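You operate a simulated robot arm through the tools that you are given. There is no shell and no other tool. Be economical: measure what you need, move in short steps, check, and stop when the job is done.

You run a simulated two-armed robot. Do the job below in one go: nothing can be reset, and whatever is moved stays where it is left.

## Task
Put the dryer back on line and shut the bypass last.
Fine: shut the vent first, open the inlet slowly, then the outlet.

Only the result counts: the job must be done as asked and must still hold three seconds after the hand-in. Knocking over, shifting, dropping, spilling or breaking anything else fails it.

## Robot
Two 7-joint arms with two-finger parallel grippers on one trunk that stands fixed in place. Base frame: the origin is at the foot of the trunk, x ahead of it, y to its left, z up. Readings come in mm, degrees, newtons and seconds.
The left shoulder is at [60, 143, 950], the right one opposite. With the tool pointing down near the work surface each hand reaches from about 100 to 680 mm from the base axis, measured 20 degrees to its own side. Payload 1.57 kg a hand.
The TCP of each hand is the grasp point between the finger pads, 30 mm short of the fingertips. In the tool frame z runs along the fingers and y along their closing line. The gripper opens to 110 mm. The fingers are 24 mm wide and 12 mm thick; the gripper's body (48 by 112 mm) begins 78 mm behind the TCP.
Orientation is that of the tool frame in the base frame, as a unit quaternion [x, y, z, w]. With the fingers straight down and closing along the base's y, the tool's x points along the base's -x, its y along +y and its z along -z.

## Interface
- The arms move only by the tool jog_arm. It takes "left_rows", "right_rows" or both (then of equal length, played together; a hand with none holds still); each is a list of rows, each a list of 7 numbers: the shift along the tool's x, y, z in mm, then the turn, a rotation vector about the tool's x, y, z in degrees, then the closure in counts, from 0 (fully open) to 255 (shut). In form: [[x, y, z, wx, wy, wz, jaw], ...]. A call has 1 to 8 rows; each row is the pose to reach, as a shift and turn from the pose commanded when the call began, along the tool's axes at that moment. Rows are played at 5 a second. More than 50 mm and 8.6 degrees between two rows, or a gripper value outside its range, and nothing of the call is played. A pose out of reach is approached as far as the arm can. The call stops where the force on the tool passes 50 N (or 10 N more than at its start, if that is more) or the arm is blocked; 0.2 s more then pass. Each finger travels about 45 mm/s and halts on what it meets, pressing with about 25 N; the grip force reading is that of the motor and also rises with nothing between the fingers. The clock runs only during rows and for 0.2 s after the last one: add rows that repeat a pose to give the fingers time. It gives the time, the measured TCP pose, the force on the tool (base axes), the opening and the grip force at its end, in the units of the frame above (readings bear some noise), with the torque about the TCP (base axes, N m) and any sound that the robot's microphone picked up.
- Cameras (640 x 400 px; columns grow to the right, rows downward): "scene" is now at [48.2, -5.4, 1558.1]; the picture's right is [-0.09, -1.00, 0.00], its down [-0.76, 0.07, -0.64] and it looks along [0.64, -0.06, -0.76] (base axes); focal length 319 px, centre (320, 200). "left" rides on the left gripper at [70, -16, -141] in its tool frame; the picture's right is [0.23, 0.97, 0.00], its down [-0.85, 0.20, -0.48] and it looks along [-0.47, 0.11, 0.88] (tool axes); focal length 222 px, centre (320, 200). "right" rides on the right gripper at [70, 16, -141] in its tool frame; the picture's right is [-0.23, 0.97, 0.00], its down [-0.86, -0.20, -0.48] and it looks along [-0.47, -0.11, 0.88] (tool axes); focal length 222 px, centre (320, 200). There is no depth. A picture from a camera that has moved, and an enlarged one, comes with that camera's place and axes in the base frame and with its lens.
- snapshot(camera): a new picture of that camera. The clock stands still meanwhile.
- slide_trunk(by): slides the trunk up (or, below 0, down) by that many mm; the arms and the scene camera ride with it, the base frame stays. It gives what a move gives, with no picture.
- aim_head(pan, tilt): turns the head with the scene camera to pan (to the left, within 86 degrees either way) and tilt (down, from -29 to 69), counted from straight ahead of the robot. It gives what a move gives.
- close_up(camera, box): a new picture of the part [left, top, right, bottom] of that camera's present view, enlarged. The clock stands still meanwhile.
- job_done(): hands the job in; it is judged then, once.

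Work in short steps. Places have to be worked out from the pictures, the camera data and where the tool is seen: move nearer, look again, correct. Check each grasp and each placing, and mend what went wrong. You have 120 turns and 94 pictures in all, those below and enlarged ones among them. Open the grippers and draw the arms clear of the work before you hand the job in, unless the task says otherwise; then end with one line.

The tools are called after ">>>" as a command line: name --argument value ..., lists and objects as JSON in quotes. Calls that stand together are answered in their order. jog_arm: Moves the arms, as the interface text tells. Its arguments: {"type":"object","properties":{"left_rows":{"type":"array","items":{"type":"array","items":{"type":"number"}}},"right_rows":{"type":"array","items":{"type":"array","items":{"type":"number"}}}},"required":[]} The other tools are called the same way: slide_trunk (by) slides the trunk up or down; aim_head (pan, tilt) turns the head that bears the scene camera; snapshot (camera) takes a picture; close_up (camera, box) takes an enlarged picture of a part of a camera's view; job_done () hands the job in.

At the start:

```text
time: 0.0
left_tool_pos: [437.2, 146.7, 1061.2]
left_ee_rot: [-0.001, 1.0, 0.0, -0.001]
left_ft_force: [0.5, -0.4, -1.0]
left_moment: [-0.04, 0.0, 0.04]
left_grip_width: 109.7
left_gripper_force: 0.0
right_tool_pos: [448.0, -265.2, 1118.4]
right_ee_rot: [0.0, 1.0, 0.001, 0.0]
right_ft_force: [0.6, 0.4, 0.2]
right_moment: [-0.04, -0.02, -0.01]
right_grip_width: 110.0
right_gripper_force: 0.0
trunk travel left (down, up): [-549.0, 41.0]
head pan, tilt: [-5.0, 49.9]
```

scene: 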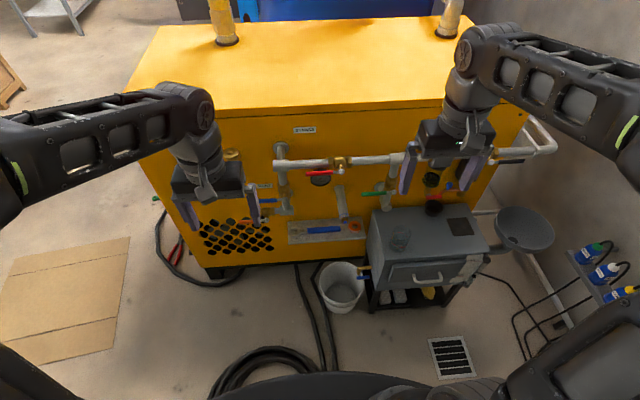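
right: 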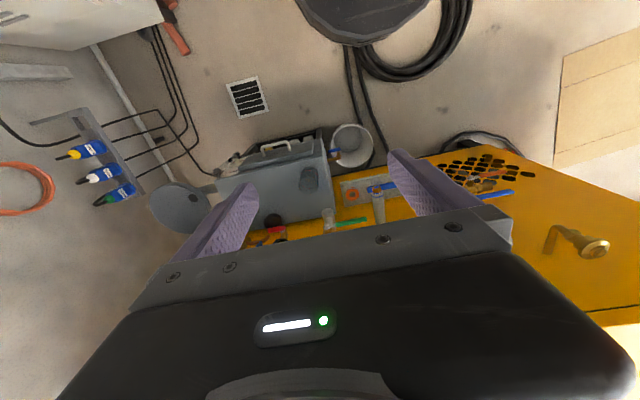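
left: 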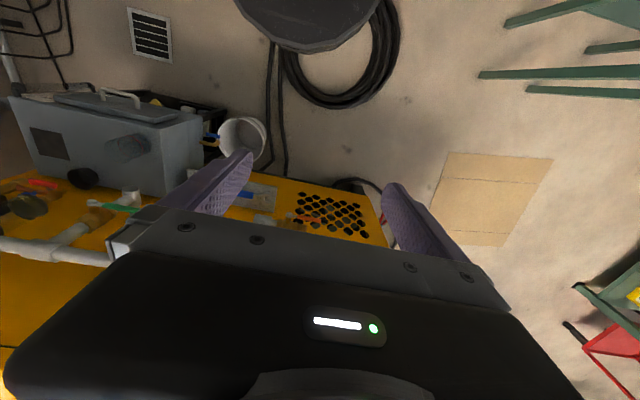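

The scene shows a yellow dryer with pipes and several valves. I'll look closer at the panel before moving.

>>> close_up --camera "scene" --box '[240, 110, 400, 260]'

>>> close_up --camera "scene" --box '[380, 110, 560, 260]'

```text
2.67 times, centred on (320, 185) of scene
camera zoom: at [48.2, -5.4, 1558.1], right [-0.09, -1.0, 0.0], down [-0.76, 0.07, -0.64], along [0.64, -0.06, -0.76], focal length 850 px, centre (320, 240)
```

zoom: 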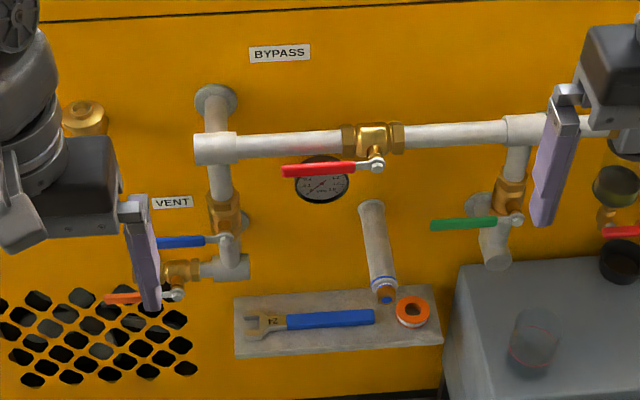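

```text
2.67 times, centred on (470, 185) of scene
camera zoom: at [48.2, -5.4, 1558.1], right [-0.09, -1.0, 0.0], down [-0.76, 0.07, -0.64], along [0.64, -0.06, -0.76], focal length 850 px, centre (-80, 240)
```

zoom: 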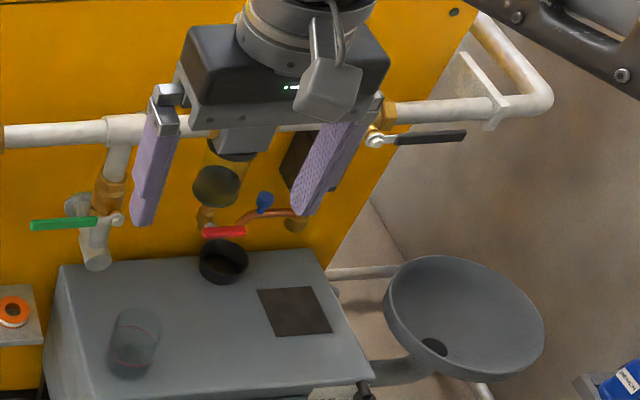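

I need the hands out of the view. I pull both back and outward from the panel.

>>> jog_arm --left_rows '[[20, 40, 0, 0, 0, 0, 0], [40, 80, 0, 0, 0, 0, 0], [60, 120, 0, 0, 0, 0, 0], [80, 160, 0, 0, 0, 0, 0]]' --right_rows '[[20, -40, 0, 0, 0, 0, 0], [40, -80, 0, 0, 0, 0, 0], [60, -120, 0, 0, 0, 0, 0], [80, -160, 0, 0, 0, 0, 0]]'

>>> snapshot --camera "scene"

>>> close_up --camera "scene" --box '[225, 120, 385, 220]'

>>> close_up --camera "scene" --box '[370, 120, 530, 220]'

```text
time: 1.0
left_tool_pos: [355.8, 308.4, 1059.7]
left_ee_rot: [-0.001, 1.0, 0.0, 0.0]
left_ft_force: [-0.4, 0.1, 0.3]
left_moment: [-0.03, 0.02, 0.06]
left_grip_width: 109.9
left_gripper_force: 0.1
right_tool_pos: [364.5, -423.7, 1120.0]
right_ee_rot: [0.0, 1.0, 0.0, 0.0]
right_ft_force: [-0.2, -0.6, 0.6]
right_moment: [-0.01, -0.01, -0.02]
right_grip_width: 109.8
right_gripper_force: 0.0
trunk travel left (down, up): [-549.0, 41.0]
head pan, tilt: [-5.0, 49.9]
```

```text
88 pictures are left
camera scene: at [47.3, -5.4, 1558.2], right [-0.09, -1.0, 0.0], down [-0.76, 0.07, -0.64], along [0.64, -0.06, -0.76], focal length 319 px, centre (320, 200)
```

scene: 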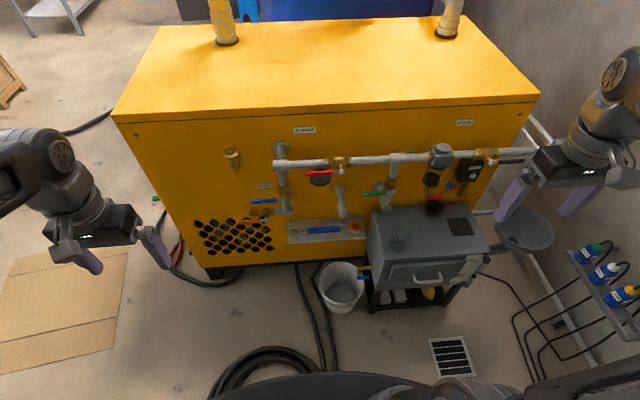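

```text
4.00 times, centred on (305, 170) of scene
camera zoom: at [47.3, -5.4, 1558.2], right [-0.09, -1.0, 0.0], down [-0.76, 0.07, -0.64], along [0.64, -0.06, -0.76], focal length 1275 px, centre (380, 320)
```

zoom: 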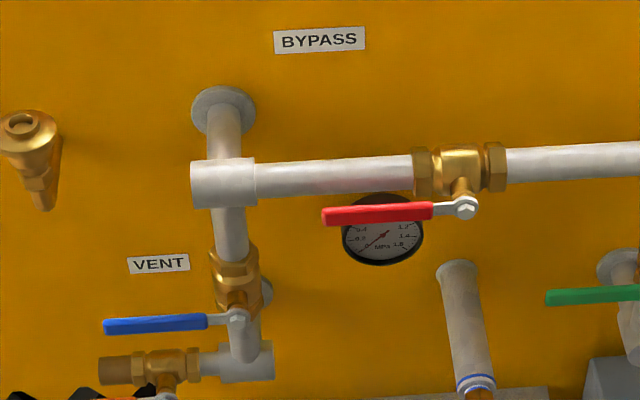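

```text
4.00 times, centred on (450, 170) of scene
camera zoom: at [47.3, -5.4, 1558.2], right [-0.09, -1.0, 0.0], down [-0.76, 0.07, -0.64], along [0.64, -0.06, -0.76], focal length 1275 px, centre (-200, 320)
```

zoom: 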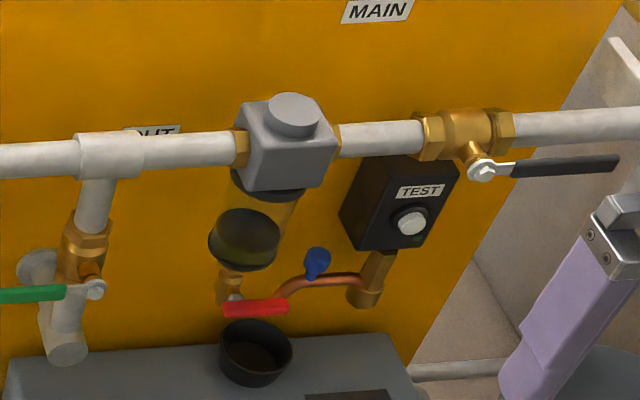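

Labels: BYPASS (red), VENT (orange, low left), OUT (green), MAIN (black); blue must be the inlet. I slide the trunk down for a second view to triangulate.

>>> slide_trunk --by -200

>>> aim_head --pan -5 --tilt 38

>>> snapshot --camera "scene"

>>> close_up --camera "scene" --box '[225, 120, 385, 220]'

>>> close_up --camera "scene" --box '[370, 120, 530, 220]'

```text
time: 3.2
left_tool_pos: [357.5, 308.8, 858.9]
left_ee_rot: [0.0, 1.0, -0.001, 0.0]
left_ft_force: [-0.2, 0.0, -0.1]
left_moment: [-0.01, -0.04, 0.02]
left_grip_width: 110.0
left_gripper_force: 0.1
right_tool_pos: [365.4, -423.9, 918.4]
right_ee_rot: [0.0, 1.0, 0.001, 0.0]
right_ft_force: [-0.2, 1.1, 0.3]
right_moment: [-0.02, 0.01, -0.03]
right_grip_width: 109.9
right_gripper_force: 0.1
trunk travel left (down, up): [-349.0, 241.0]
head pan, tilt: [-5.0, 49.9]
```

```text
time: 3.9
left_tool_pos: [357.2, 307.0, 860.6]
left_ee_rot: [0.0, 1.0, 0.0, 0.0]
left_ft_force: [0.0, 0.4, 0.2]
left_moment: [-0.03, -0.02, 0.0]
left_grip_width: 109.9
left_gripper_force: 0.0
right_tool_pos: [365.7, -423.9, 919.0]
right_ee_rot: [-0.001, 1.0, 0.001, 0.0]
right_ft_force: [0.4, -0.2, -0.5]
right_moment: [-0.02, 0.0, 0.0]
right_grip_width: 110.1
right_gripper_force: 0.1
trunk travel left (down, up): [-349.0, 241.0]
head pan, tilt: [-5.0, 38.0]
```

```text
85 pictures are left
camera scene: at [57.3, -6.1, 1375.1], right [-0.09, -1.0, 0.0], down [-0.61, 0.05, -0.79], along [0.78, -0.07, -0.62], focal length 319 px, centre (320, 200)
```

scene: 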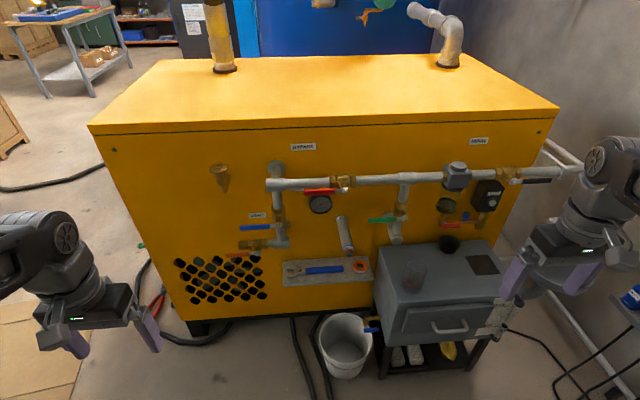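

```text
4.00 times, centred on (305, 170) of scene
camera zoom: at [57.3, -6.1, 1375.1], right [-0.09, -1.0, 0.0], down [-0.61, 0.05, -0.79], along [0.78, -0.07, -0.62], focal length 1275 px, centre (380, 320)
```

zoom: 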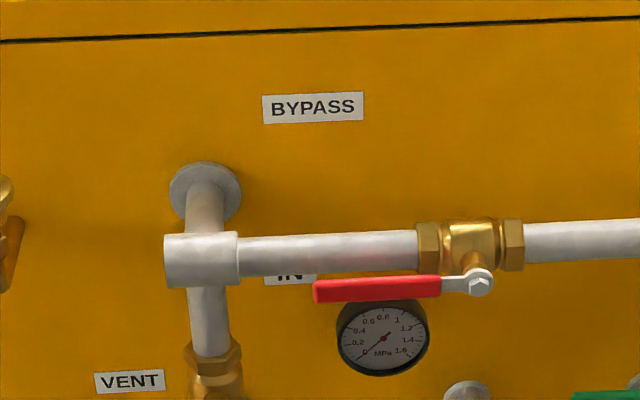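

```text
4.00 times, centred on (450, 170) of scene
camera zoom: at [57.3, -6.1, 1375.1], right [-0.09, -1.0, 0.0], down [-0.61, 0.05, -0.79], along [0.78, -0.07, -0.62], focal length 1275 px, centre (-200, 320)
```

zoom: 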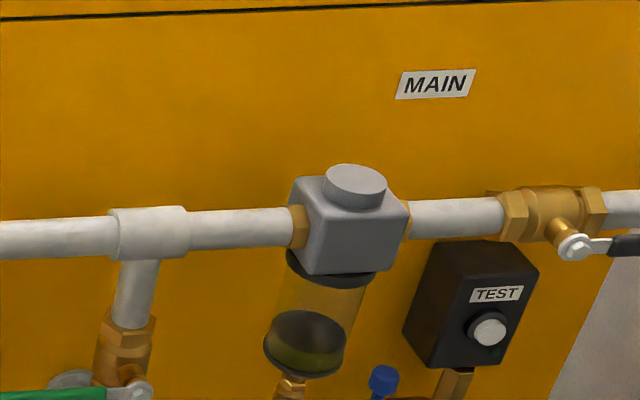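

All labels now read: IN = blue, OUT = green. Next I look closely at the lower valves from this view.

>>> close_up --camera "scene" --box '[220, 190, 316, 270]'

>>> close_up --camera "scene" --box '[350, 180, 446, 260]'

>>> close_up --camera "scene" --box '[290, 160, 386, 240]'

```text
5.00 times, centred on (268, 230) of scene
camera zoom: at [57.3, -6.1, 1375.1], right [-0.09, -1.0, 0.0], down [-0.61, 0.05, -0.79], along [0.78, -0.07, -0.62], focal length 1593 px, centre (580, 50)
```

zoom: 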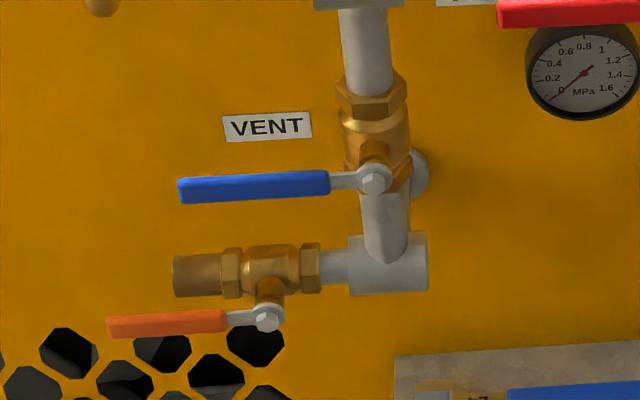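

```text
5.00 times, centred on (398, 220) of scene
camera zoom: at [57.3, -6.1, 1375.1], right [-0.09, -1.0, 0.0], down [-0.61, 0.05, -0.79], along [0.78, -0.07, -0.62], focal length 1593 px, centre (-70, 100)
```

zoom: 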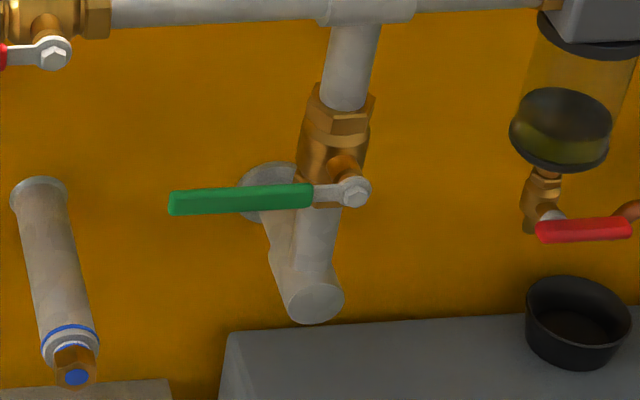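

```text
5.00 times, centred on (338, 200) of scene
camera zoom: at [57.3, -6.1, 1375.1], right [-0.09, -1.0, 0.0], down [-0.61, 0.05, -0.79], along [0.78, -0.07, -0.62], focal length 1593 px, centre (230, 200)
```

zoom: 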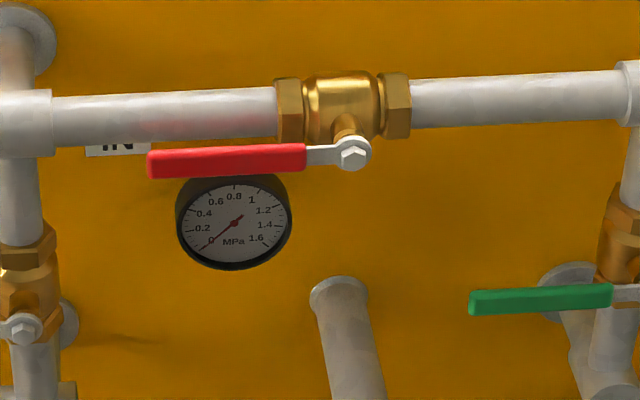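

Estimated pivots (±25 mm): bypass (715,-127,885), blue inlet (715,50,777), vent (715,126,671), green outlet (715,-305,776), levers about 100 mm long pointing +y. I start turning the left hand to point ahead, watching for reach.

>>> jog_arm --left_rows '[[-12, 0, 0, 0, -8, 0, 0], [-24, 0, 0, 0, -16, 0, 0], [-36, 0, 0, 0, -24, 0, 60], [-48, 0, 0, 0, -32, 0, 120], [-60, 0, 0, 0, -40, 0, 180], [-72, 0, 0, 0, -48, 0, 220], [-84, 0, 0, 0, -56, 0, 255], [-96, 0, 0, 0, -64, 0, 255]]'

```text
time: 5.7
left_tool_pos: [482.8, 327.6, 873.2]
left_ee_rot: [0.0, 0.848, -0.001, 0.53]
left_ft_force: [0.3, 0.0, -0.3]
left_moment: [-0.03, 0.0, -0.01]
left_grip_width: 0.1
left_gripper_force: 3.5
left hand out of reach, approached as far as the arm can: row 6, 7, 8
right_tool_pos: [366.3, -422.7, 919.4]
right_ee_rot: [0.0, 1.0, 0.0, 0.0]
right_ft_force: [-0.6, 0.3, -0.7]
right_moment: [0.04, 0.0, 0.02]
right_grip_width: 109.7
right_gripper_force: 0.1
trunk travel left (down, up): [-349.0, 241.0]
head pan, tilt: [-5.0, 38.0]
```

Reach too close to the body; I continue the turn while moving forward.

>>> jog_arm --left_rows '[[-9, 0, 18, 0, -6.5, 0, 255], [-18, 0, 36, 0, -13, 0, 255], [-27, 0, 54, 0, -19.5, 0, 255], [-35, 0, 72, 0, -26, 0, 255]]'

>>> snapshot --camera "left"

>>> snapshot --camera "scene"

```text
time: 6.7
left_tool_pos: [563.8, 328.2, 872.2]
left_ee_rot: [-0.001, 0.707, 0.001, 0.707]
left_ft_force: [0.1, 0.3, 0.7]
left_moment: [-0.02, 0.04, 0.0]
left_grip_width: 0.4
left_gripper_force: 20.7
right_tool_pos: [365.9, -423.7, 919.3]
right_ee_rot: [0.0, 1.0, 0.0, 0.0]
right_ft_force: [0.0, -0.1, 1.1]
right_moment: [-0.01, -0.01, 0.02]
right_grip_width: 110.0
right_gripper_force: 0.1
trunk travel left (down, up): [-349.0, 241.0]
head pan, tilt: [-5.0, 38.0]
```

```text
79 pictures are left
camera left: at [421.3, 312.2, 801.9], right [0.0, 0.97, -0.23], down [-0.48, 0.2, 0.85], along [0.88, 0.11, 0.47], focal length 222 px, centre (320, 200)
```

left: 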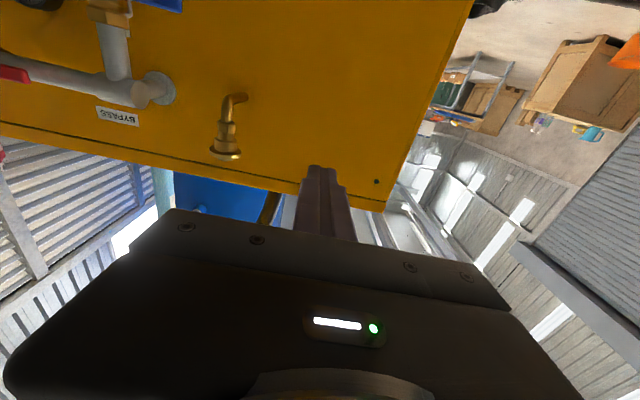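

```text
78 pictures are left
camera scene: at [57.8, -6.0, 1375.1], right [-0.09, -1.0, 0.0], down [-0.61, 0.05, -0.79], along [0.78, -0.07, -0.62], focal length 319 px, centre (320, 200)
```

scene: 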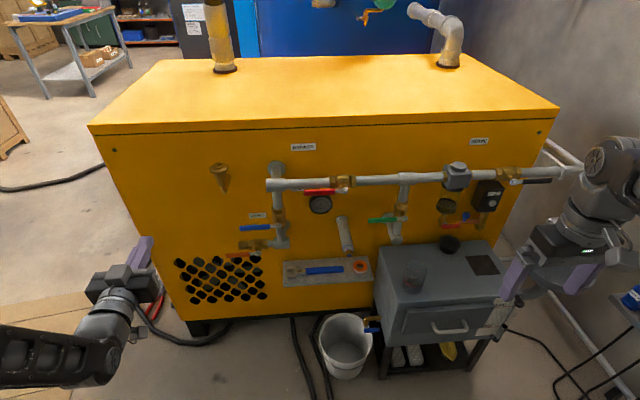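

The camera model matches the hand's place. I lower the left hand to look at the vent and inlet valves closely.

>>> jog_arm --left_rows '[[45, -20, 0, 0, 0, 0, 255], [90, -40, 0, 0, 0, 0, 255], [135, -60, 0, 0, 0, 0, 255], [180, -80, 0, 0, 0, 0, 255], [225, -100, 0, 0, 0, 0, 255], [270, -110, 0, 0, 0, 0, 255]]'

>>> snapshot --camera "left"

```text
time: 8.1
left_tool_pos: [565.2, 217.8, 603.3]
left_ee_rot: [-0.001, 0.706, 0.001, 0.708]
left_ft_force: [-0.9, 0.3, -0.4]
left_moment: [-0.01, 0.0, -0.01]
left_grip_width: 0.3
left_gripper_force: 21.0
right_tool_pos: [366.8, -423.9, 918.7]
right_ee_rot: [0.0, 1.0, 0.0, 0.0]
right_ft_force: [-0.2, 0.3, -0.4]
right_moment: [-0.01, 0.03, 0.0]
right_grip_width: 109.9
right_gripper_force: 0.0
trunk travel left (down, up): [-349.0, 241.0]
head pan, tilt: [-5.0, 38.0]
```

```text
77 pictures are left
camera left: at [422.0, 201.1, 532.3], right [0.0, 0.97, -0.23], down [-0.48, 0.2, 0.85], along [0.88, 0.11, 0.47], focal length 222 px, centre (320, 200)
```

left: 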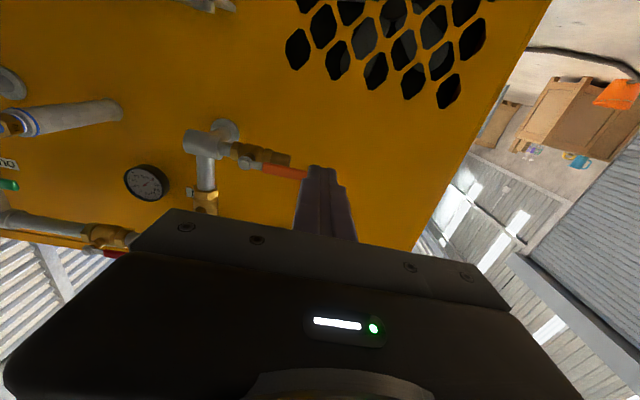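

The vent valve and lever appear in the left camera (inverted). I enlarge it.

>>> close_up --camera "left" --box '[170, 110, 330, 210]'

```text
4.00 times, centred on (250, 160) of left
camera zoom: at [422.0, 201.1, 532.3], right [0.0, 0.97, -0.23], down [-0.48, 0.2, 0.85], along [0.88, 0.11, 0.47], focal length 888 px, centre (600, 360)
```

zoom: 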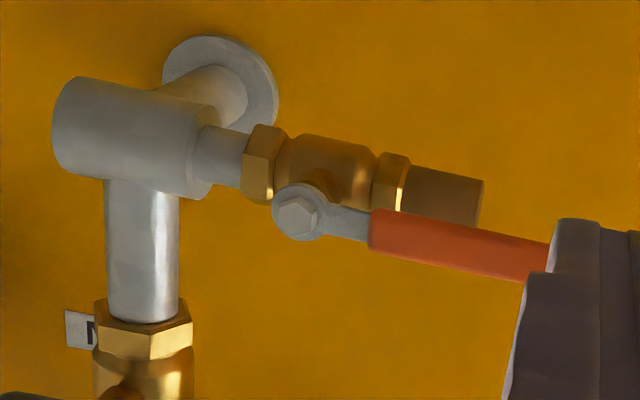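

Triangulating with both cameras gives the vent pivot at about (721,122,662), lever tip near y=215. I bring the closed fingers under the lever near its tip at z≈636, stopping just before the lever's plane first.

>>> jog_arm --left_rows '[[-16, -12, 40, 0, 0, 0, 255], [-32, -23, 80, 0, 0, 0, 255], [-32, -23, 110, 0, 0, 0, 255]]'

>>> close_up --camera "scene" --box '[200, 200, 296, 280]'

>>> snapshot --camera "left"

```text
time: 8.9
left_tool_pos: [675.4, 193.0, 636.3]
left_ee_rot: [0.0, 0.707, -0.001, 0.708]
left_ft_force: [0.4, 0.1, 0.0]
left_moment: [0.01, -0.01, 0.0]
left_grip_width: 0.0
left_gripper_force: 21.1
right_tool_pos: [366.5, -424.6, 919.1]
right_ee_rot: [0.0, 1.0, -0.001, 0.0]
right_ft_force: [0.2, 0.2, -0.5]
right_moment: [-0.02, 0.01, 0.02]
right_grip_width: 110.2
right_gripper_force: 0.1
trunk travel left (down, up): [-349.0, 241.0]
head pan, tilt: [-5.0, 38.0]
```

```text
5.00 times, centred on (248, 240) of scene
camera zoom: at [57.4, -6.3, 1375.1], right [-0.09, -1.0, 0.0], down [-0.61, 0.05, -0.79], along [0.78, -0.07, -0.62], focal length 1593 px, centre (680, 0)
```

zoom: 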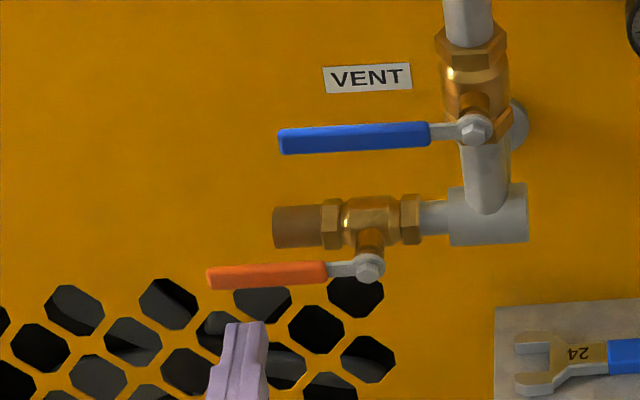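

```text
74 pictures are left
camera left: at [532.2, 177.8, 565.2], right [0.0, 0.97, -0.23], down [-0.48, 0.2, 0.85], along [0.88, 0.11, 0.47], focal length 222 px, centre (320, 200)
```

left: 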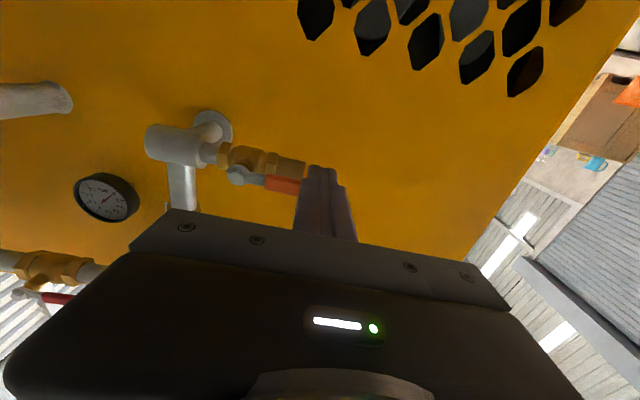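

The finger lies below the lever, in line. I go forward 33 mm, then rise in small steps and read the force.

>>> jog_arm --left_rows '[[0, 0, 17, 0, 0, 0, 255], [0, 0, 33, 0, 0, 0, 255], [-6, 0, 33, 0, 0, 0, 255], [-10, 0, 33, 0, 0, 0, 255]]'

>>> close_up --camera "scene" --box '[200, 200, 296, 280]'

```text
time: 9.9
left_tool_pos: [704.9, 194.4, 640.8]
left_ee_rot: [-0.001, 0.71, 0.0, 0.704]
left_ft_force: [3.5, -1.0, -18.1]
left_moment: [0.06, 0.25, 0.06]
left_grip_width: 0.0
left_gripper_force: 21.4
right_tool_pos: [366.6, -424.0, 918.0]
right_ee_rot: [0.0, 1.0, 0.0, -0.001]
right_ft_force: [-0.1, 0.6, 0.7]
right_moment: [0.02, 0.02, -0.01]
right_grip_width: 110.2
right_gripper_force: 0.0
trunk travel left (down, up): [-349.0, 241.0]
head pan, tilt: [-5.0, 38.0]
```

```text
5.00 times, centred on (248, 240) of scene
camera zoom: at [59.5, -5.8, 1374.7], right [-0.09, -1.0, 0.0], down [-0.61, 0.05, -0.79], along [0.78, -0.07, -0.62], focal length 1593 px, centre (680, 0)
```

zoom: 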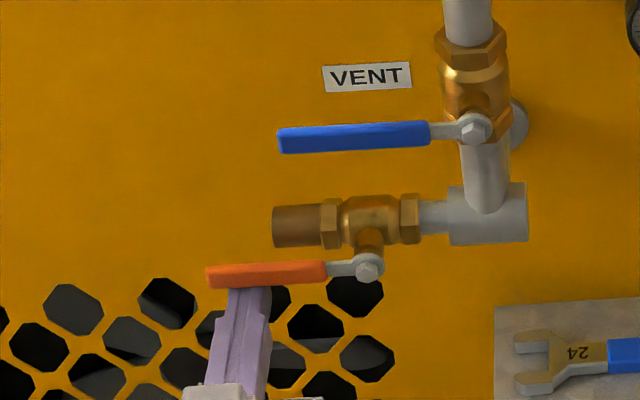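

Contact with 18 N and no visible turn yet. I push up a few mm more.

>>> jog_arm --left_rows '[[-2, 0, 0, 0, 0, 0, 255], [-4, 0, 0, 0, 0, 0, 255]]'

>>> close_up --camera "scene" --box '[200, 200, 296, 280]'

```text
time: 10.5
left_tool_pos: [706.3, 194.3, 641.9]
left_ee_rot: [0.0, 0.713, -0.002, 0.701]
left_ft_force: [-2.4, -2.8, -37.0]
left_moment: [0.1, 0.46, 0.51]
left_grip_width: 0.0
left_gripper_force: 21.5
right_tool_pos: [367.4, -423.3, 916.6]
right_ee_rot: [0.001, 1.0, 0.0, -0.001]
right_ft_force: [0.3, 0.0, -0.5]
right_moment: [0.02, 0.02, -0.03]
right_grip_width: 110.0
right_gripper_force: 0.0
trunk travel left (down, up): [-349.0, 241.0]
head pan, tilt: [-5.0, 38.0]
```

```text
5.00 times, centred on (248, 240) of scene
camera zoom: at [61.1, -5.3, 1374.6], right [-0.09, -1.0, 0.0], down [-0.62, 0.05, -0.79], along [0.78, -0.07, -0.62], focal length 1593 px, centre (680, 0)
```

zoom: 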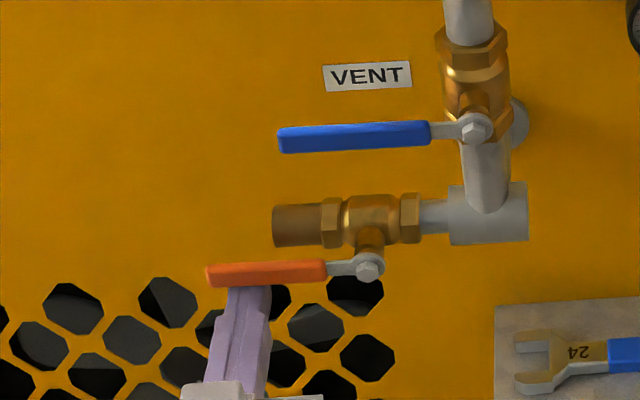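

37 N and no turning: that is a stop, so this lever turns down. I back off and approach from above.

>>> jog_arm --left_rows '[[12, 0, 0, 0, 0, 0, 255], [12, 0, -45, 0, 0, 0, 255], [-20, 0, -45, 0, 0, 0, 255], [-50, 0, -45, 0, 0, 0, 255], [-50, 0, -20, 0, 0, 0, 255], [-50, 0, 0, 0, 0, 0, 255]]'

>>> close_up --camera "scene" --box '[200, 200, 296, 280]'

```text
time: 11.9
left_tool_pos: [706.7, 195.1, 699.4]
left_ee_rot: [0.001, 0.707, 0.0, 0.707]
left_ft_force: [-0.3, 0.1, 0.6]
left_moment: [-0.03, -0.03, -0.02]
left_grip_width: 0.0
left_gripper_force: 21.1
right_tool_pos: [366.5, -422.8, 919.2]
right_ee_rot: [0.0, 1.0, 0.0, 0.0]
right_ft_force: [0.5, 0.1, -0.1]
right_moment: [0.03, -0.02, 0.02]
right_grip_width: 110.2
right_gripper_force: 0.1
trunk travel left (down, up): [-349.0, 241.0]
head pan, tilt: [-5.0, 38.0]
```

```text
5.00 times, centred on (248, 240) of scene
camera zoom: at [57.6, -6.2, 1375.1], right [-0.09, -1.0, 0.0], down [-0.61, 0.05, -0.79], along [0.78, -0.07, -0.62], focal length 1593 px, centre (680, 0)
```

zoom: 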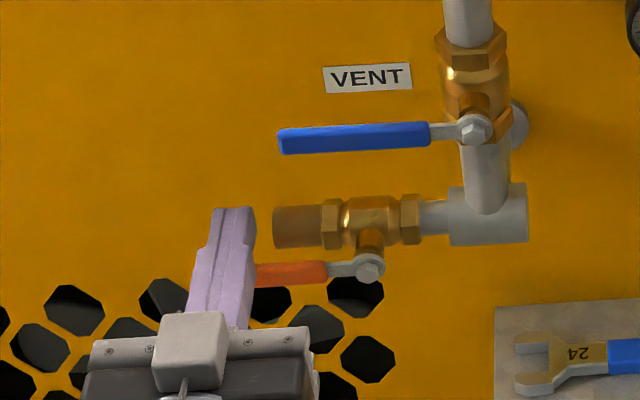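

The finger sits above the lever. I press down in small steps.

>>> jog_arm --left_rows '[[10, 0, 0, 0, 0, 0, 255], [16, 0, 0, 0, 0, 0, 255], [21, 0, 0, 0, 0, 0, 255], [25, 0, 0, 0, 0, 0, 255]]'

>>> close_up --camera "scene" --box '[200, 200, 296, 280]'

```text
time: 12.9
left_tool_pos: [706.3, 194.3, 674.6]
left_ee_rot: [-0.001, 0.706, 0.0, 0.708]
left_ft_force: [1.0, 1.5, 2.9]
left_moment: [-0.01, -0.02, -0.01]
left_grip_width: 0.2
left_gripper_force: 21.6
right_tool_pos: [365.4, -424.8, 919.0]
right_ee_rot: [0.0, 1.0, 0.0, 0.0]
right_ft_force: [0.8, -0.3, 0.3]
right_moment: [0.05, 0.06, 0.01]
right_grip_width: 110.1
right_gripper_force: 0.2
trunk travel left (down, up): [-349.0, 241.0]
head pan, tilt: [-5.0, 38.0]
```

```text
5.00 times, centred on (248, 240) of scene
camera zoom: at [57.3, -6.2, 1375.2], right [-0.09, -1.0, 0.0], down [-0.61, 0.05, -0.79], along [0.79, -0.07, -0.62], focal length 1593 px, centre (680, 0)
```

zoom: 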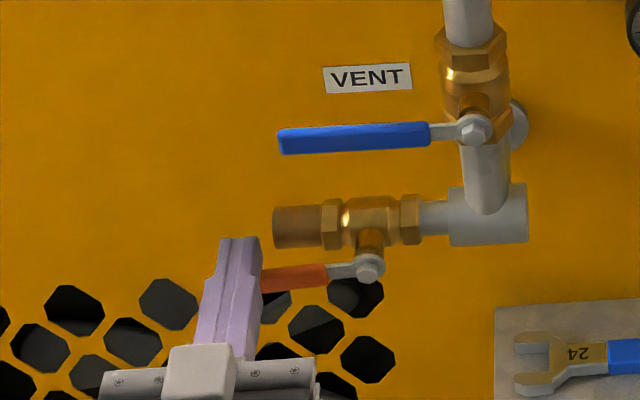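

The lever turns down freely at ~3 N. I follow the arc round to vertical.

>>> jog_arm --left_rows '[[10, 2, 0, 0, 0, 0, 255], [27, 1, 0, 0, 0, 0, 255], [45, -4, 0, 0, 0, 0, 255], [62, -16, 0, 0, 0, 0, 255], [72, -28, 0, 0, 0, 0, 255], [77, -38, 0, 0, 0, 0, 255], [81, -47, 0, 0, 0, 0, 255], [82, -53, 0, 0, 0, 0, 255]]'

>>> close_up --camera "scene" --box '[200, 200, 296, 280]'

```text
time: 14.7
left_tool_pos: [706.3, 140.9, 592.3]
left_ee_rot: [0.0, 0.707, 0.0, 0.707]
left_ft_force: [1.0, 2.6, 2.0]
left_moment: [-0.02, -0.04, 0.03]
left_grip_width: 0.2
left_gripper_force: 21.3
right_tool_pos: [365.7, -424.2, 919.2]
right_ee_rot: [0.0, 1.0, 0.0, -0.001]
right_ft_force: [-0.2, -0.2, -0.2]
right_moment: [-0.02, -0.04, 0.02]
right_grip_width: 110.3
right_gripper_force: 0.0
trunk travel left (down, up): [-349.0, 241.0]
head pan, tilt: [-5.0, 38.0]
```

```text
5.00 times, centred on (248, 240) of scene
camera zoom: at [57.3, -6.0, 1375.1], right [-0.09, -1.0, 0.0], down [-0.61, 0.05, -0.79], along [0.79, -0.07, -0.62], focal length 1593 px, centre (680, 0)
```

zoom: 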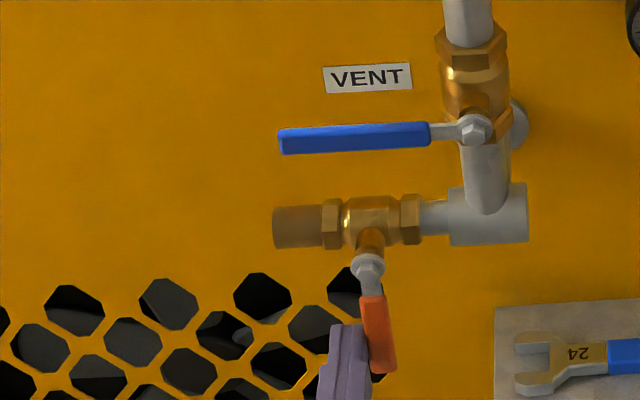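

Nearly vertical. I push on toward the stop, watching the force.

>>> jog_arm --left_rows '[[0, -4, 0, 0, 0, 0, 255], [0, -8, 0, 0, 0, 0, 255], [0, -11, 0, 0, 0, 0, 255]]'

>>> close_up --camera "scene" --box '[200, 200, 296, 280]'

```text
time: 15.5
left_tool_pos: [706.5, 138.7, 592.0]
left_ee_rot: [-0.006, 0.707, 0.005, 0.707]
left_ft_force: [-9.6, 38.9, 2.3]
left_moment: [-0.46, -0.14, 0.41]
left_grip_width: 0.2
left_gripper_force: 21.0
right_tool_pos: [365.7, -422.1, 920.1]
right_ee_rot: [0.001, 1.0, 0.0, -0.001]
right_ft_force: [-0.6, 0.6, -0.4]
right_moment: [-0.01, -0.02, -0.01]
right_grip_width: 110.0
right_gripper_force: 0.1
trunk travel left (down, up): [-349.0, 241.0]
head pan, tilt: [-5.0, 38.0]
```

```text
5.00 times, centred on (248, 240) of scene
camera zoom: at [56.3, -2.7, 1375.2], right [-0.08, -1.0, 0.0], down [-0.61, 0.05, -0.79], along [0.79, -0.07, -0.61], focal length 1593 px, centre (680, 0)
```

zoom: 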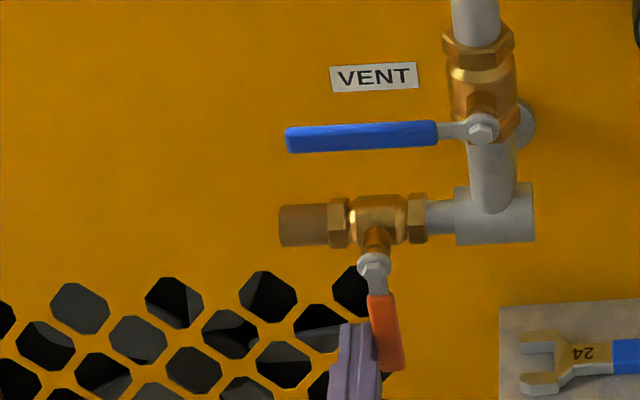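

Stop felt at 39 N with the lever vertical: the vent is shut. I back off and move to just above the blue inlet lever.

>>> jog_arm --left_rows '[[0, 15, 0, 0, 0, 0, 255], [0, 20, -45, 0, 0, 0, 255], [-45, 20, -65, 0, 0, 0, 255], [-90, 20, -65, 0, 0, 0, 255], [-135, 10, -65, 0, 0, 0, 255], [-180, 0, -65, 0, 0, 0, 255], [-218, -6, -65, 0, 0, 0, 255], [-218, -6, -40, 0, 0, 0, 255]]'

>>> close_up --camera "scene" --box '[220, 170, 348, 270]'

```text
time: 17.3
left_tool_pos: [666.2, 124.0, 809.9]
left_ee_rot: [0.0, 0.707, 0.001, 0.707]
left_ft_force: [-0.9, 0.0, -0.1]
left_moment: [0.02, 0.01, -0.02]
left_grip_width: 0.1
left_gripper_force: 21.6
right_tool_pos: [365.5, -423.4, 920.0]
right_ee_rot: [-0.001, 1.0, -0.001, 0.0]
right_ft_force: [0.1, 1.0, -0.1]
right_moment: [-0.01, 0.0, 0.0]
right_grip_width: 109.8
right_gripper_force: 0.1
trunk travel left (down, up): [-349.0, 241.0]
head pan, tilt: [-5.0, 38.0]
```

```text
4.00 times, centred on (284, 220) of scene
camera zoom: at [57.4, -6.2, 1375.1], right [-0.09, -1.0, 0.0], down [-0.61, 0.05, -0.79], along [0.79, -0.07, -0.62], focal length 1275 px, centre (464, 120)
```

zoom: 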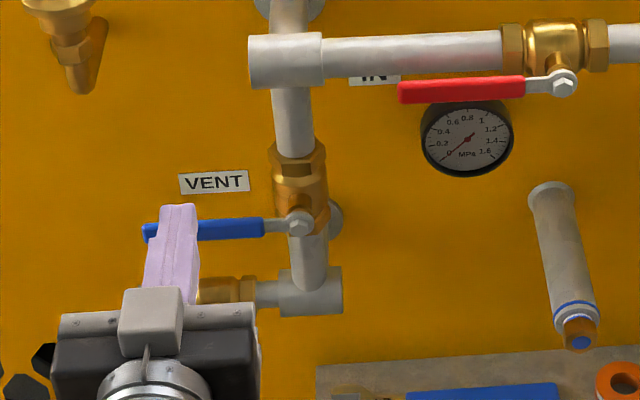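

Finger is in place above the blue lever. I go forward and press down gently to learn which way it turns.

>>> jog_arm --left_rows '[[0, 0, 20, 0, 0, 0, 255], [0, 0, 40, 0, 0, 0, 255], [8, 0, 40, 0, 0, 0, 255], [14, 0, 40, 0, 0, 0, 255], [18, 0, 40, 0, 0, 0, 255], [21, 0, 40, 0, 0, 0, 255]]'

>>> close_up --camera "scene" --box '[220, 170, 348, 270]'

```text
time: 18.7
left_tool_pos: [706.3, 125.1, 790.3]
left_ee_rot: [0.0, 0.707, -0.001, 0.708]
left_ft_force: [0.1, 0.1, 1.9]
left_moment: [0.01, -0.01, 0.03]
left_grip_width: 0.0
left_gripper_force: 21.3
right_tool_pos: [365.0, -423.3, 918.9]
right_ee_rot: [0.0, 1.0, 0.0, 0.0]
right_ft_force: [0.2, 0.0, -0.3]
right_moment: [0.0, 0.0, 0.0]
right_grip_width: 110.0
right_gripper_force: 0.2
trunk travel left (down, up): [-349.0, 241.0]
head pan, tilt: [-5.0, 38.0]
```

```text
4.00 times, centred on (284, 220) of scene
camera zoom: at [57.3, -6.2, 1375.2], right [-0.09, -1.0, 0.0], down [-0.61, 0.05, -0.79], along [0.79, -0.07, -0.62], focal length 1275 px, centre (464, 120)
```

zoom: 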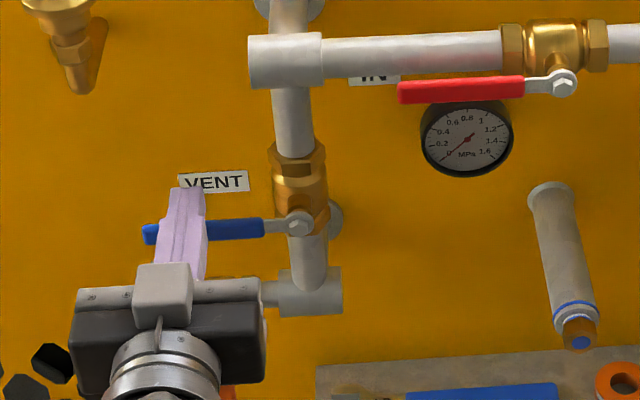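

Light contact (2 N). I keep pressing down slowly, about 1.5° per row.

>>> jog_arm --left_rows '[[2, 0, 0, 0, 0, 0, 255], [4, 0, 0, 0, 0, 0, 255], [6, 0, 0, 0, 0, 0, 255], [8, 0, 0, 0, 0, 0, 255], [10, 0, 0, 0, 0, 0, 255]]'

>>> close_up --camera "scene" --box '[220, 170, 348, 270]'

```text
time: 19.9
left_tool_pos: [707.2, 125.7, 779.2]
left_ee_rot: [-0.001, 0.707, -0.001, 0.707]
left_ft_force: [1.4, 0.1, 3.9]
left_moment: [-0.05, -0.07, -0.02]
left_grip_width: 0.0
left_gripper_force: 20.9
right_tool_pos: [366.7, -424.6, 918.9]
right_ee_rot: [0.0, 1.0, 0.0, 0.0]
right_ft_force: [0.3, -1.1, -0.3]
right_moment: [-0.01, 0.01, -0.02]
right_grip_width: 110.1
right_gripper_force: 0.2
trunk travel left (down, up): [-349.0, 241.0]
head pan, tilt: [-5.0, 38.0]
```

```text
4.00 times, centred on (284, 220) of scene
camera zoom: at [57.2, -6.2, 1375.1], right [-0.09, -1.0, 0.0], down [-0.61, 0.05, -0.79], along [0.79, -0.07, -0.62], focal length 1275 px, centre (464, 120)
```

zoom: 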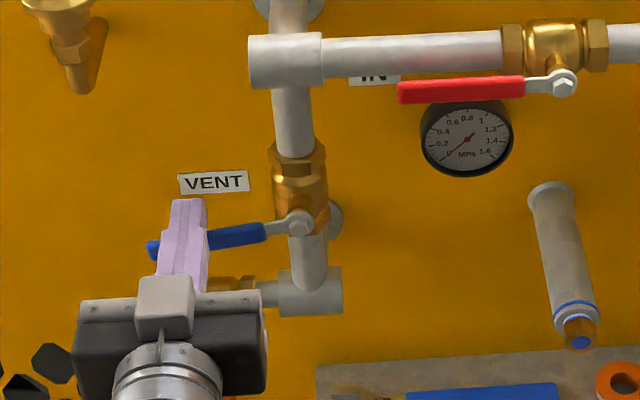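

It turns down easily, about 10° open. I go on slowly along the arc to 30° and watch the gauge.

>>> jog_arm --left_rows '[[3, 1, 0, 0, 0, 0, 255], [6, 2, 0, 0, 0, 0, 255], [9, 3, 0, 0, 0, 0, 255], [12, 3, 0, 0, 0, 0, 255], [15, 3, 0, 0, 0, 0, 255], [18, 2, 0, 0, 0, 0, 255], [21, 2, 0, 0, 0, 0, 255], [23, 1, 0, 0, 0, 0, 255]]'

>>> close_up --camera "scene" --box '[220, 170, 348, 270]'

```text
time: 21.7
left_tool_pos: [705.5, 126.7, 755.6]
left_ee_rot: [0.0, 0.707, 0.001, 0.707]
left_ft_force: [0.2, -1.2, 3.8]
left_moment: [-0.08, -0.01, 0.0]
left_grip_width: 0.1
left_gripper_force: 20.8
right_tool_pos: [365.5, -424.4, 919.9]
right_ee_rot: [0.0, 1.0, 0.0, 0.0]
right_ft_force: [0.1, -1.1, -0.3]
right_moment: [0.0, 0.02, 0.0]
right_grip_width: 109.8
right_gripper_force: 0.1
trunk travel left (down, up): [-349.0, 241.0]
head pan, tilt: [-5.0, 38.0]
```

```text
4.00 times, centred on (284, 220) of scene
camera zoom: at [57.1, -6.3, 1375.1], right [-0.09, -1.0, 0.0], down [-0.61, 0.05, -0.79], along [0.79, -0.07, -0.62], focal length 1275 px, centre (464, 120)
```

zoom: 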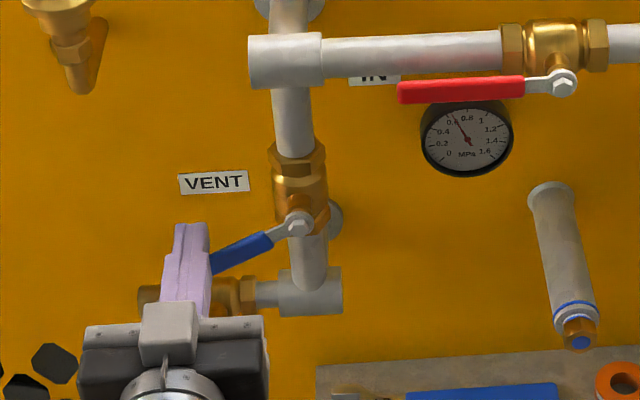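

The gauge has risen to ~0.65 MPa. I hold here to let pressure settle before opening further.

>>> jog_arm --left_rows '[[0, 0, 0, 0, 0, 0, 255], [0, 0, 0, 0, 0, 0, 255], [0, 0, 0, 0, 0, 0, 255], [0, 0, 0, 0, 0, 0, 255], [0, 0, 0, 0, 0, 0, 255], [0, 0, 0, 0, 0, 0, 255], [0, 0, 0, 0, 0, 0, 255], [0, 0, 0, 0, 0, 0, 255]]'

>>> close_up --camera "scene" --box '[290, 170, 354, 220]'

```text
time: 23.5
left_tool_pos: [706.0, 126.0, 756.9]
left_ee_rot: [-0.001, 0.707, 0.0, 0.708]
left_ft_force: [0.4, 0.6, 0.9]
left_moment: [0.01, -0.02, -0.03]
left_grip_width: 0.1
left_gripper_force: 21.1
right_tool_pos: [366.2, -424.2, 919.0]
right_ee_rot: [0.0, 1.0, 0.0, 0.0]
right_ft_force: [-0.1, 0.8, -0.7]
right_moment: [0.02, -0.01, 0.05]
right_grip_width: 109.9
right_gripper_force: 0.1
trunk travel left (down, up): [-349.0, 241.0]
head pan, tilt: [-5.0, 38.0]
```

```text
8.00 times, centred on (322, 195) of scene
camera zoom: at [57.4, -6.2, 1375.1], right [-0.09, -1.0, 0.0], down [-0.61, 0.05, -0.79], along [0.79, -0.07, -0.62], focal length 2549 px, centre (304, 240)
```

zoom: 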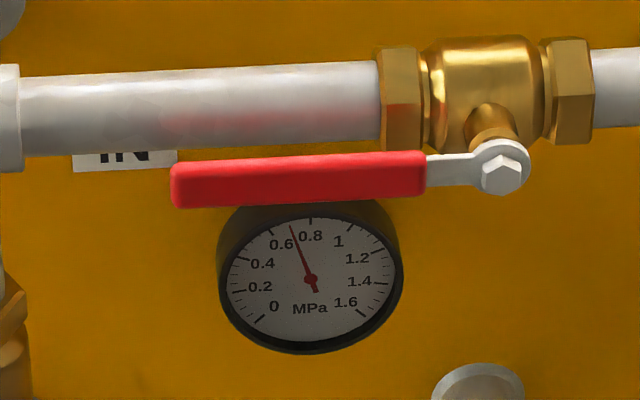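

Settled at about 0.7 MPa. I continue opening slowly to ~60°.

>>> jog_arm --left_rows '[[4, 0, 0, 0, 0, 0, 255], [9, -2, 0, 0, 0, 0, 255], [13, -3, 0, 0, 0, 0, 255], [17, -5, 0, 0, 0, 0, 255], [21, -7, 0, 0, 0, 0, 255], [25, -9, 0, 0, 0, 0, 255], [30, -13, 0, 0, 0, 0, 255], [36, -18, 0, 0, 0, 0, 255]]'

>>> jog_arm --left_rows '[[3, -3, 0, 0, 0, 0, 255], [6, -7, 0, 0, 0, 0, 255], [9, -11, 0, 0, 0, 0, 255], [12, -15, 0, 0, 0, 0, 255], [14, -19, 0, 0, 0, 0, 255], [16, -23, 0, 0, 0, 0, 255], [18, -28, 0, 0, 0, 0, 255], [20, -33, 0, 0, 0, 0, 255]]'

>>> close_up --camera "scene" --box '[220, 170, 348, 270]'

```text
time: 25.3
left_tool_pos: [706.9, 109.1, 719.3]
left_ee_rot: [0.0, 0.708, -0.001, 0.707]
left_ft_force: [0.4, 0.5, 1.5]
left_moment: [0.0, -0.1, -0.01]
left_grip_width: 0.0
left_gripper_force: 21.6
right_tool_pos: [365.4, -423.0, 919.9]
right_ee_rot: [0.0, 1.0, 0.0, 0.0]
right_ft_force: [0.8, 1.2, -0.2]
right_moment: [0.01, -0.02, -0.02]
right_grip_width: 110.3
right_gripper_force: 0.1
trunk travel left (down, up): [-349.0, 241.0]
head pan, tilt: [-5.0, 38.0]
```

```text
time: 27.1
left_tool_pos: [706.1, 74.3, 699.2]
left_ee_rot: [0.0, 0.708, -0.001, 0.706]
left_ft_force: [-0.7, 2.8, 3.0]
left_moment: [0.0, -0.04, 0.03]
left_grip_width: 0.0
left_gripper_force: 21.5
right_tool_pos: [364.7, -424.3, 919.2]
right_ee_rot: [0.0, 1.0, -0.001, -0.001]
right_ft_force: [0.9, 0.3, -0.2]
right_moment: [-0.01, 0.01, 0.0]
right_grip_width: 110.2
right_gripper_force: 0.0
trunk travel left (down, up): [-349.0, 241.0]
head pan, tilt: [-5.0, 38.0]
```

```text
4.00 times, centred on (284, 220) of scene
camera zoom: at [57.3, -6.1, 1375.1], right [-0.09, -1.0, 0.0], down [-0.61, 0.05, -0.79], along [0.79, -0.07, -0.62], focal length 1275 px, centre (464, 120)
```

zoom: 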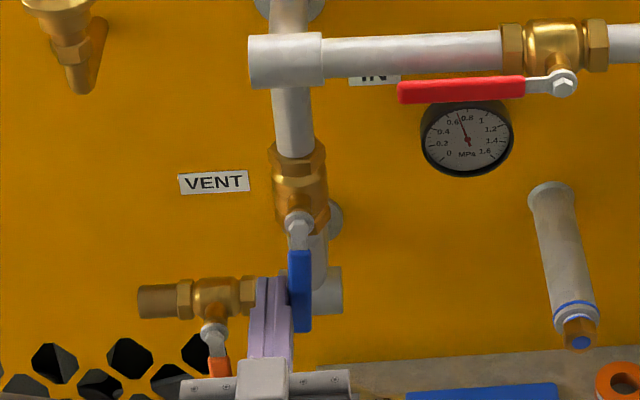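

Near vertical; I push on gently to the stop.

>>> jog_arm --left_rows '[[0, -3, 0, 0, 0, 0, 255], [0, -6, 0, 0, 0, 0, 255], [0, -9, 0, 0, 0, 0, 255]]'

>>> close_up --camera "scene" --box '[220, 170, 348, 270]'

```text
time: 27.9
left_tool_pos: [707.7, 68.0, 698.6]
left_ee_rot: [-0.001, 0.708, 0.001, 0.706]
left_ft_force: [-3.5, 9.4, -4.6]
left_moment: [-0.03, 0.04, 0.06]
left_grip_width: 0.0
left_gripper_force: 21.6
right_tool_pos: [364.9, -422.1, 918.8]
right_ee_rot: [-0.001, 1.0, 0.001, 0.0]
right_ft_force: [0.0, -0.3, -0.8]
right_moment: [-0.01, 0.0, 0.0]
right_grip_width: 110.0
right_gripper_force: 0.1
trunk travel left (down, up): [-349.0, 241.0]
head pan, tilt: [-5.0, 38.0]
```

```text
4.00 times, centred on (284, 220) of scene
camera zoom: at [57.6, -5.2, 1375.1], right [-0.09, -1.0, 0.0], down [-0.61, 0.05, -0.79], along [0.78, -0.07, -0.62], focal length 1275 px, centre (464, 120)
```

zoom: 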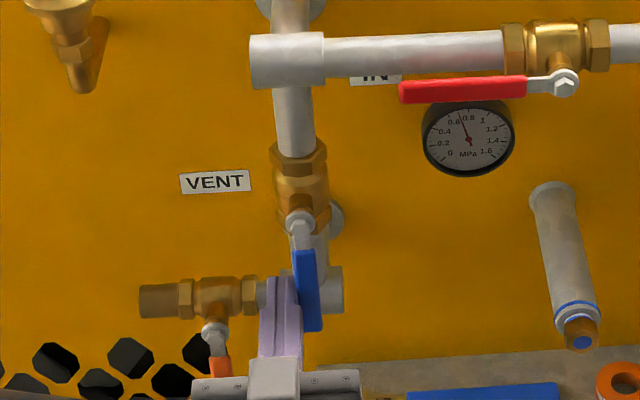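

Force is starting to climb; a few mm more to seat it.

>>> jog_arm --left_rows '[[0, -2, 0, 0, 0, 0, 255], [0, -4, 0, 0, 0, 0, 255]]'

```text
time: 28.5
left_tool_pos: [706.6, 68.0, 699.6]
left_ee_rot: [-0.004, 0.707, 0.002, 0.707]
left_ft_force: [-8.4, 26.4, -5.6]
left_moment: [-0.23, -0.02, 0.14]
left_grip_width: 0.0
left_gripper_force: 20.6
right_tool_pos: [367.3, -422.7, 919.6]
right_ee_rot: [0.0, 1.0, -0.001, 0.0]
right_ft_force: [-1.0, -0.8, -0.4]
right_moment: [-0.01, -0.02, 0.03]
right_grip_width: 109.8
right_gripper_force: 0.2
trunk travel left (down, up): [-349.0, 241.0]
head pan, tilt: [-5.0, 38.0]
```

Stop reached: the inlet is fully open, gauge ~0.7 MPa. I back the left hand off and withdraw it, then start pitching the right hand for the green outlet lever.

>>> jog_arm --left_rows '[[0, 18, 0, 0, 0, 0, 255], [0, 18, -45, 0, 0, 0, 255], [0, 40, -90, 0, 0, 0, 255], [0, 80, -110, 0, 0, 0, 255], [0, 120, -120, 0, 0, 0, 255], [0, 160, -120, 0, 0, 0, 255], [0, 200, -120, 0, 0, 0, 255]]'

>>> jog_arm --right_rows '[[-18, 10, 0, 0, -7.5, 0, 60], [-36, 20, 0, 0, -15, 0, 120], [-54, 30, 0, 0, -22.5, 0, 180], [-72, 40, 0, 0, -30, 0, 220], [-90, 50, 0, 0, -37.5, 0, 255], [-108, 60, 0, 0, -45, 0, 255], [-126, 70, 0, 0, -52.5, 0, 255], [-144, 80, 0, 0, -60, 0, 255]]'

>>> snapshot --camera "scene"

>>> snapshot --camera "right"

```text
time: 30.1
left_tool_pos: [585.8, 261.4, 700.5]
left_ee_rot: [0.0, 0.707, 0.0, 0.707]
left_ft_force: [-0.2, 0.1, 0.2]
left_moment: [-0.02, -0.02, -0.02]
left_grip_width: 0.0
left_gripper_force: 21.8
right_tool_pos: [365.8, -424.3, 918.2]
right_ee_rot: [-0.001, 1.0, 0.0, 0.0]
right_ft_force: [0.3, 0.4, 0.3]
right_moment: [0.02, -0.01, -0.01]
right_grip_width: 110.2
right_gripper_force: 0.0
trunk travel left (down, up): [-349.0, 241.0]
head pan, tilt: [-5.0, 38.0]
```

```text
time: 31.9
left_tool_pos: [586.0, 260.6, 699.4]
left_ee_rot: [0.0, 0.707, 0.0, 0.707]
left_ft_force: [0.2, -0.6, -0.3]
left_moment: [0.01, 0.03, 0.01]
left_grip_width: 0.2
left_gripper_force: 21.9
right_tool_pos: [510.5, -344.0, 918.4]
right_ee_rot: [0.0, 0.866, 0.0, 0.501]
right_ft_force: [0.3, -0.5, 0.4]
right_moment: [0.01, 0.02, -0.02]
right_grip_width: 0.0
right_gripper_force: 21.2
trunk travel left (down, up): [-349.0, 241.0]
head pan, tilt: [-5.0, 38.0]
```

```text
60 pictures are left
camera scene: at [57.5, -6.3, 1375.2], right [-0.09, -1.0, 0.0], down [-0.61, 0.05, -0.79], along [0.78, -0.07, -0.62], focal length 319 px, centre (320, 200)
```

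scene: 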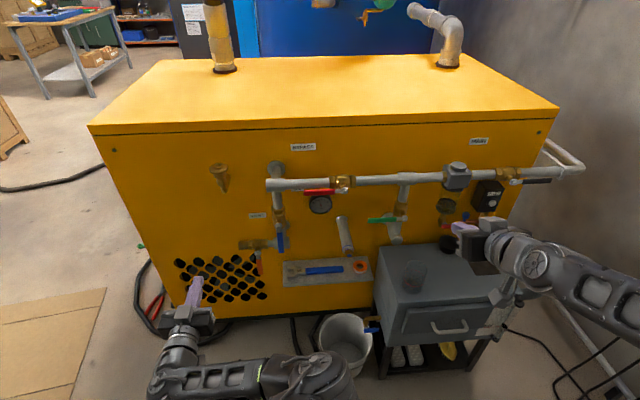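

```text
59 pictures are left
camera right: at [354.1, -328.6, 930.6], right [0.11, 0.97, 0.2], down [0.01, -0.2, 0.98], along [0.99, -0.11, -0.03], focal length 222 px, centre (320, 200)
```

right: 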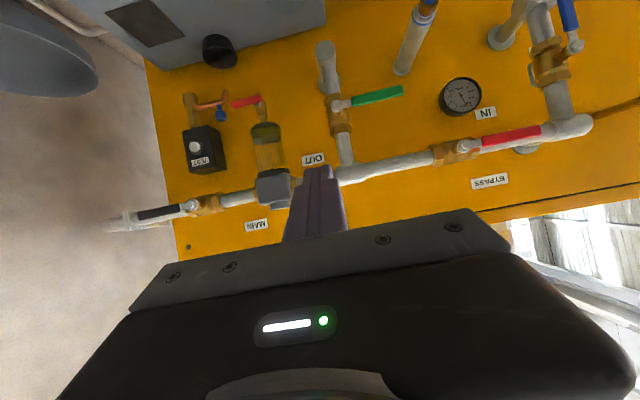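

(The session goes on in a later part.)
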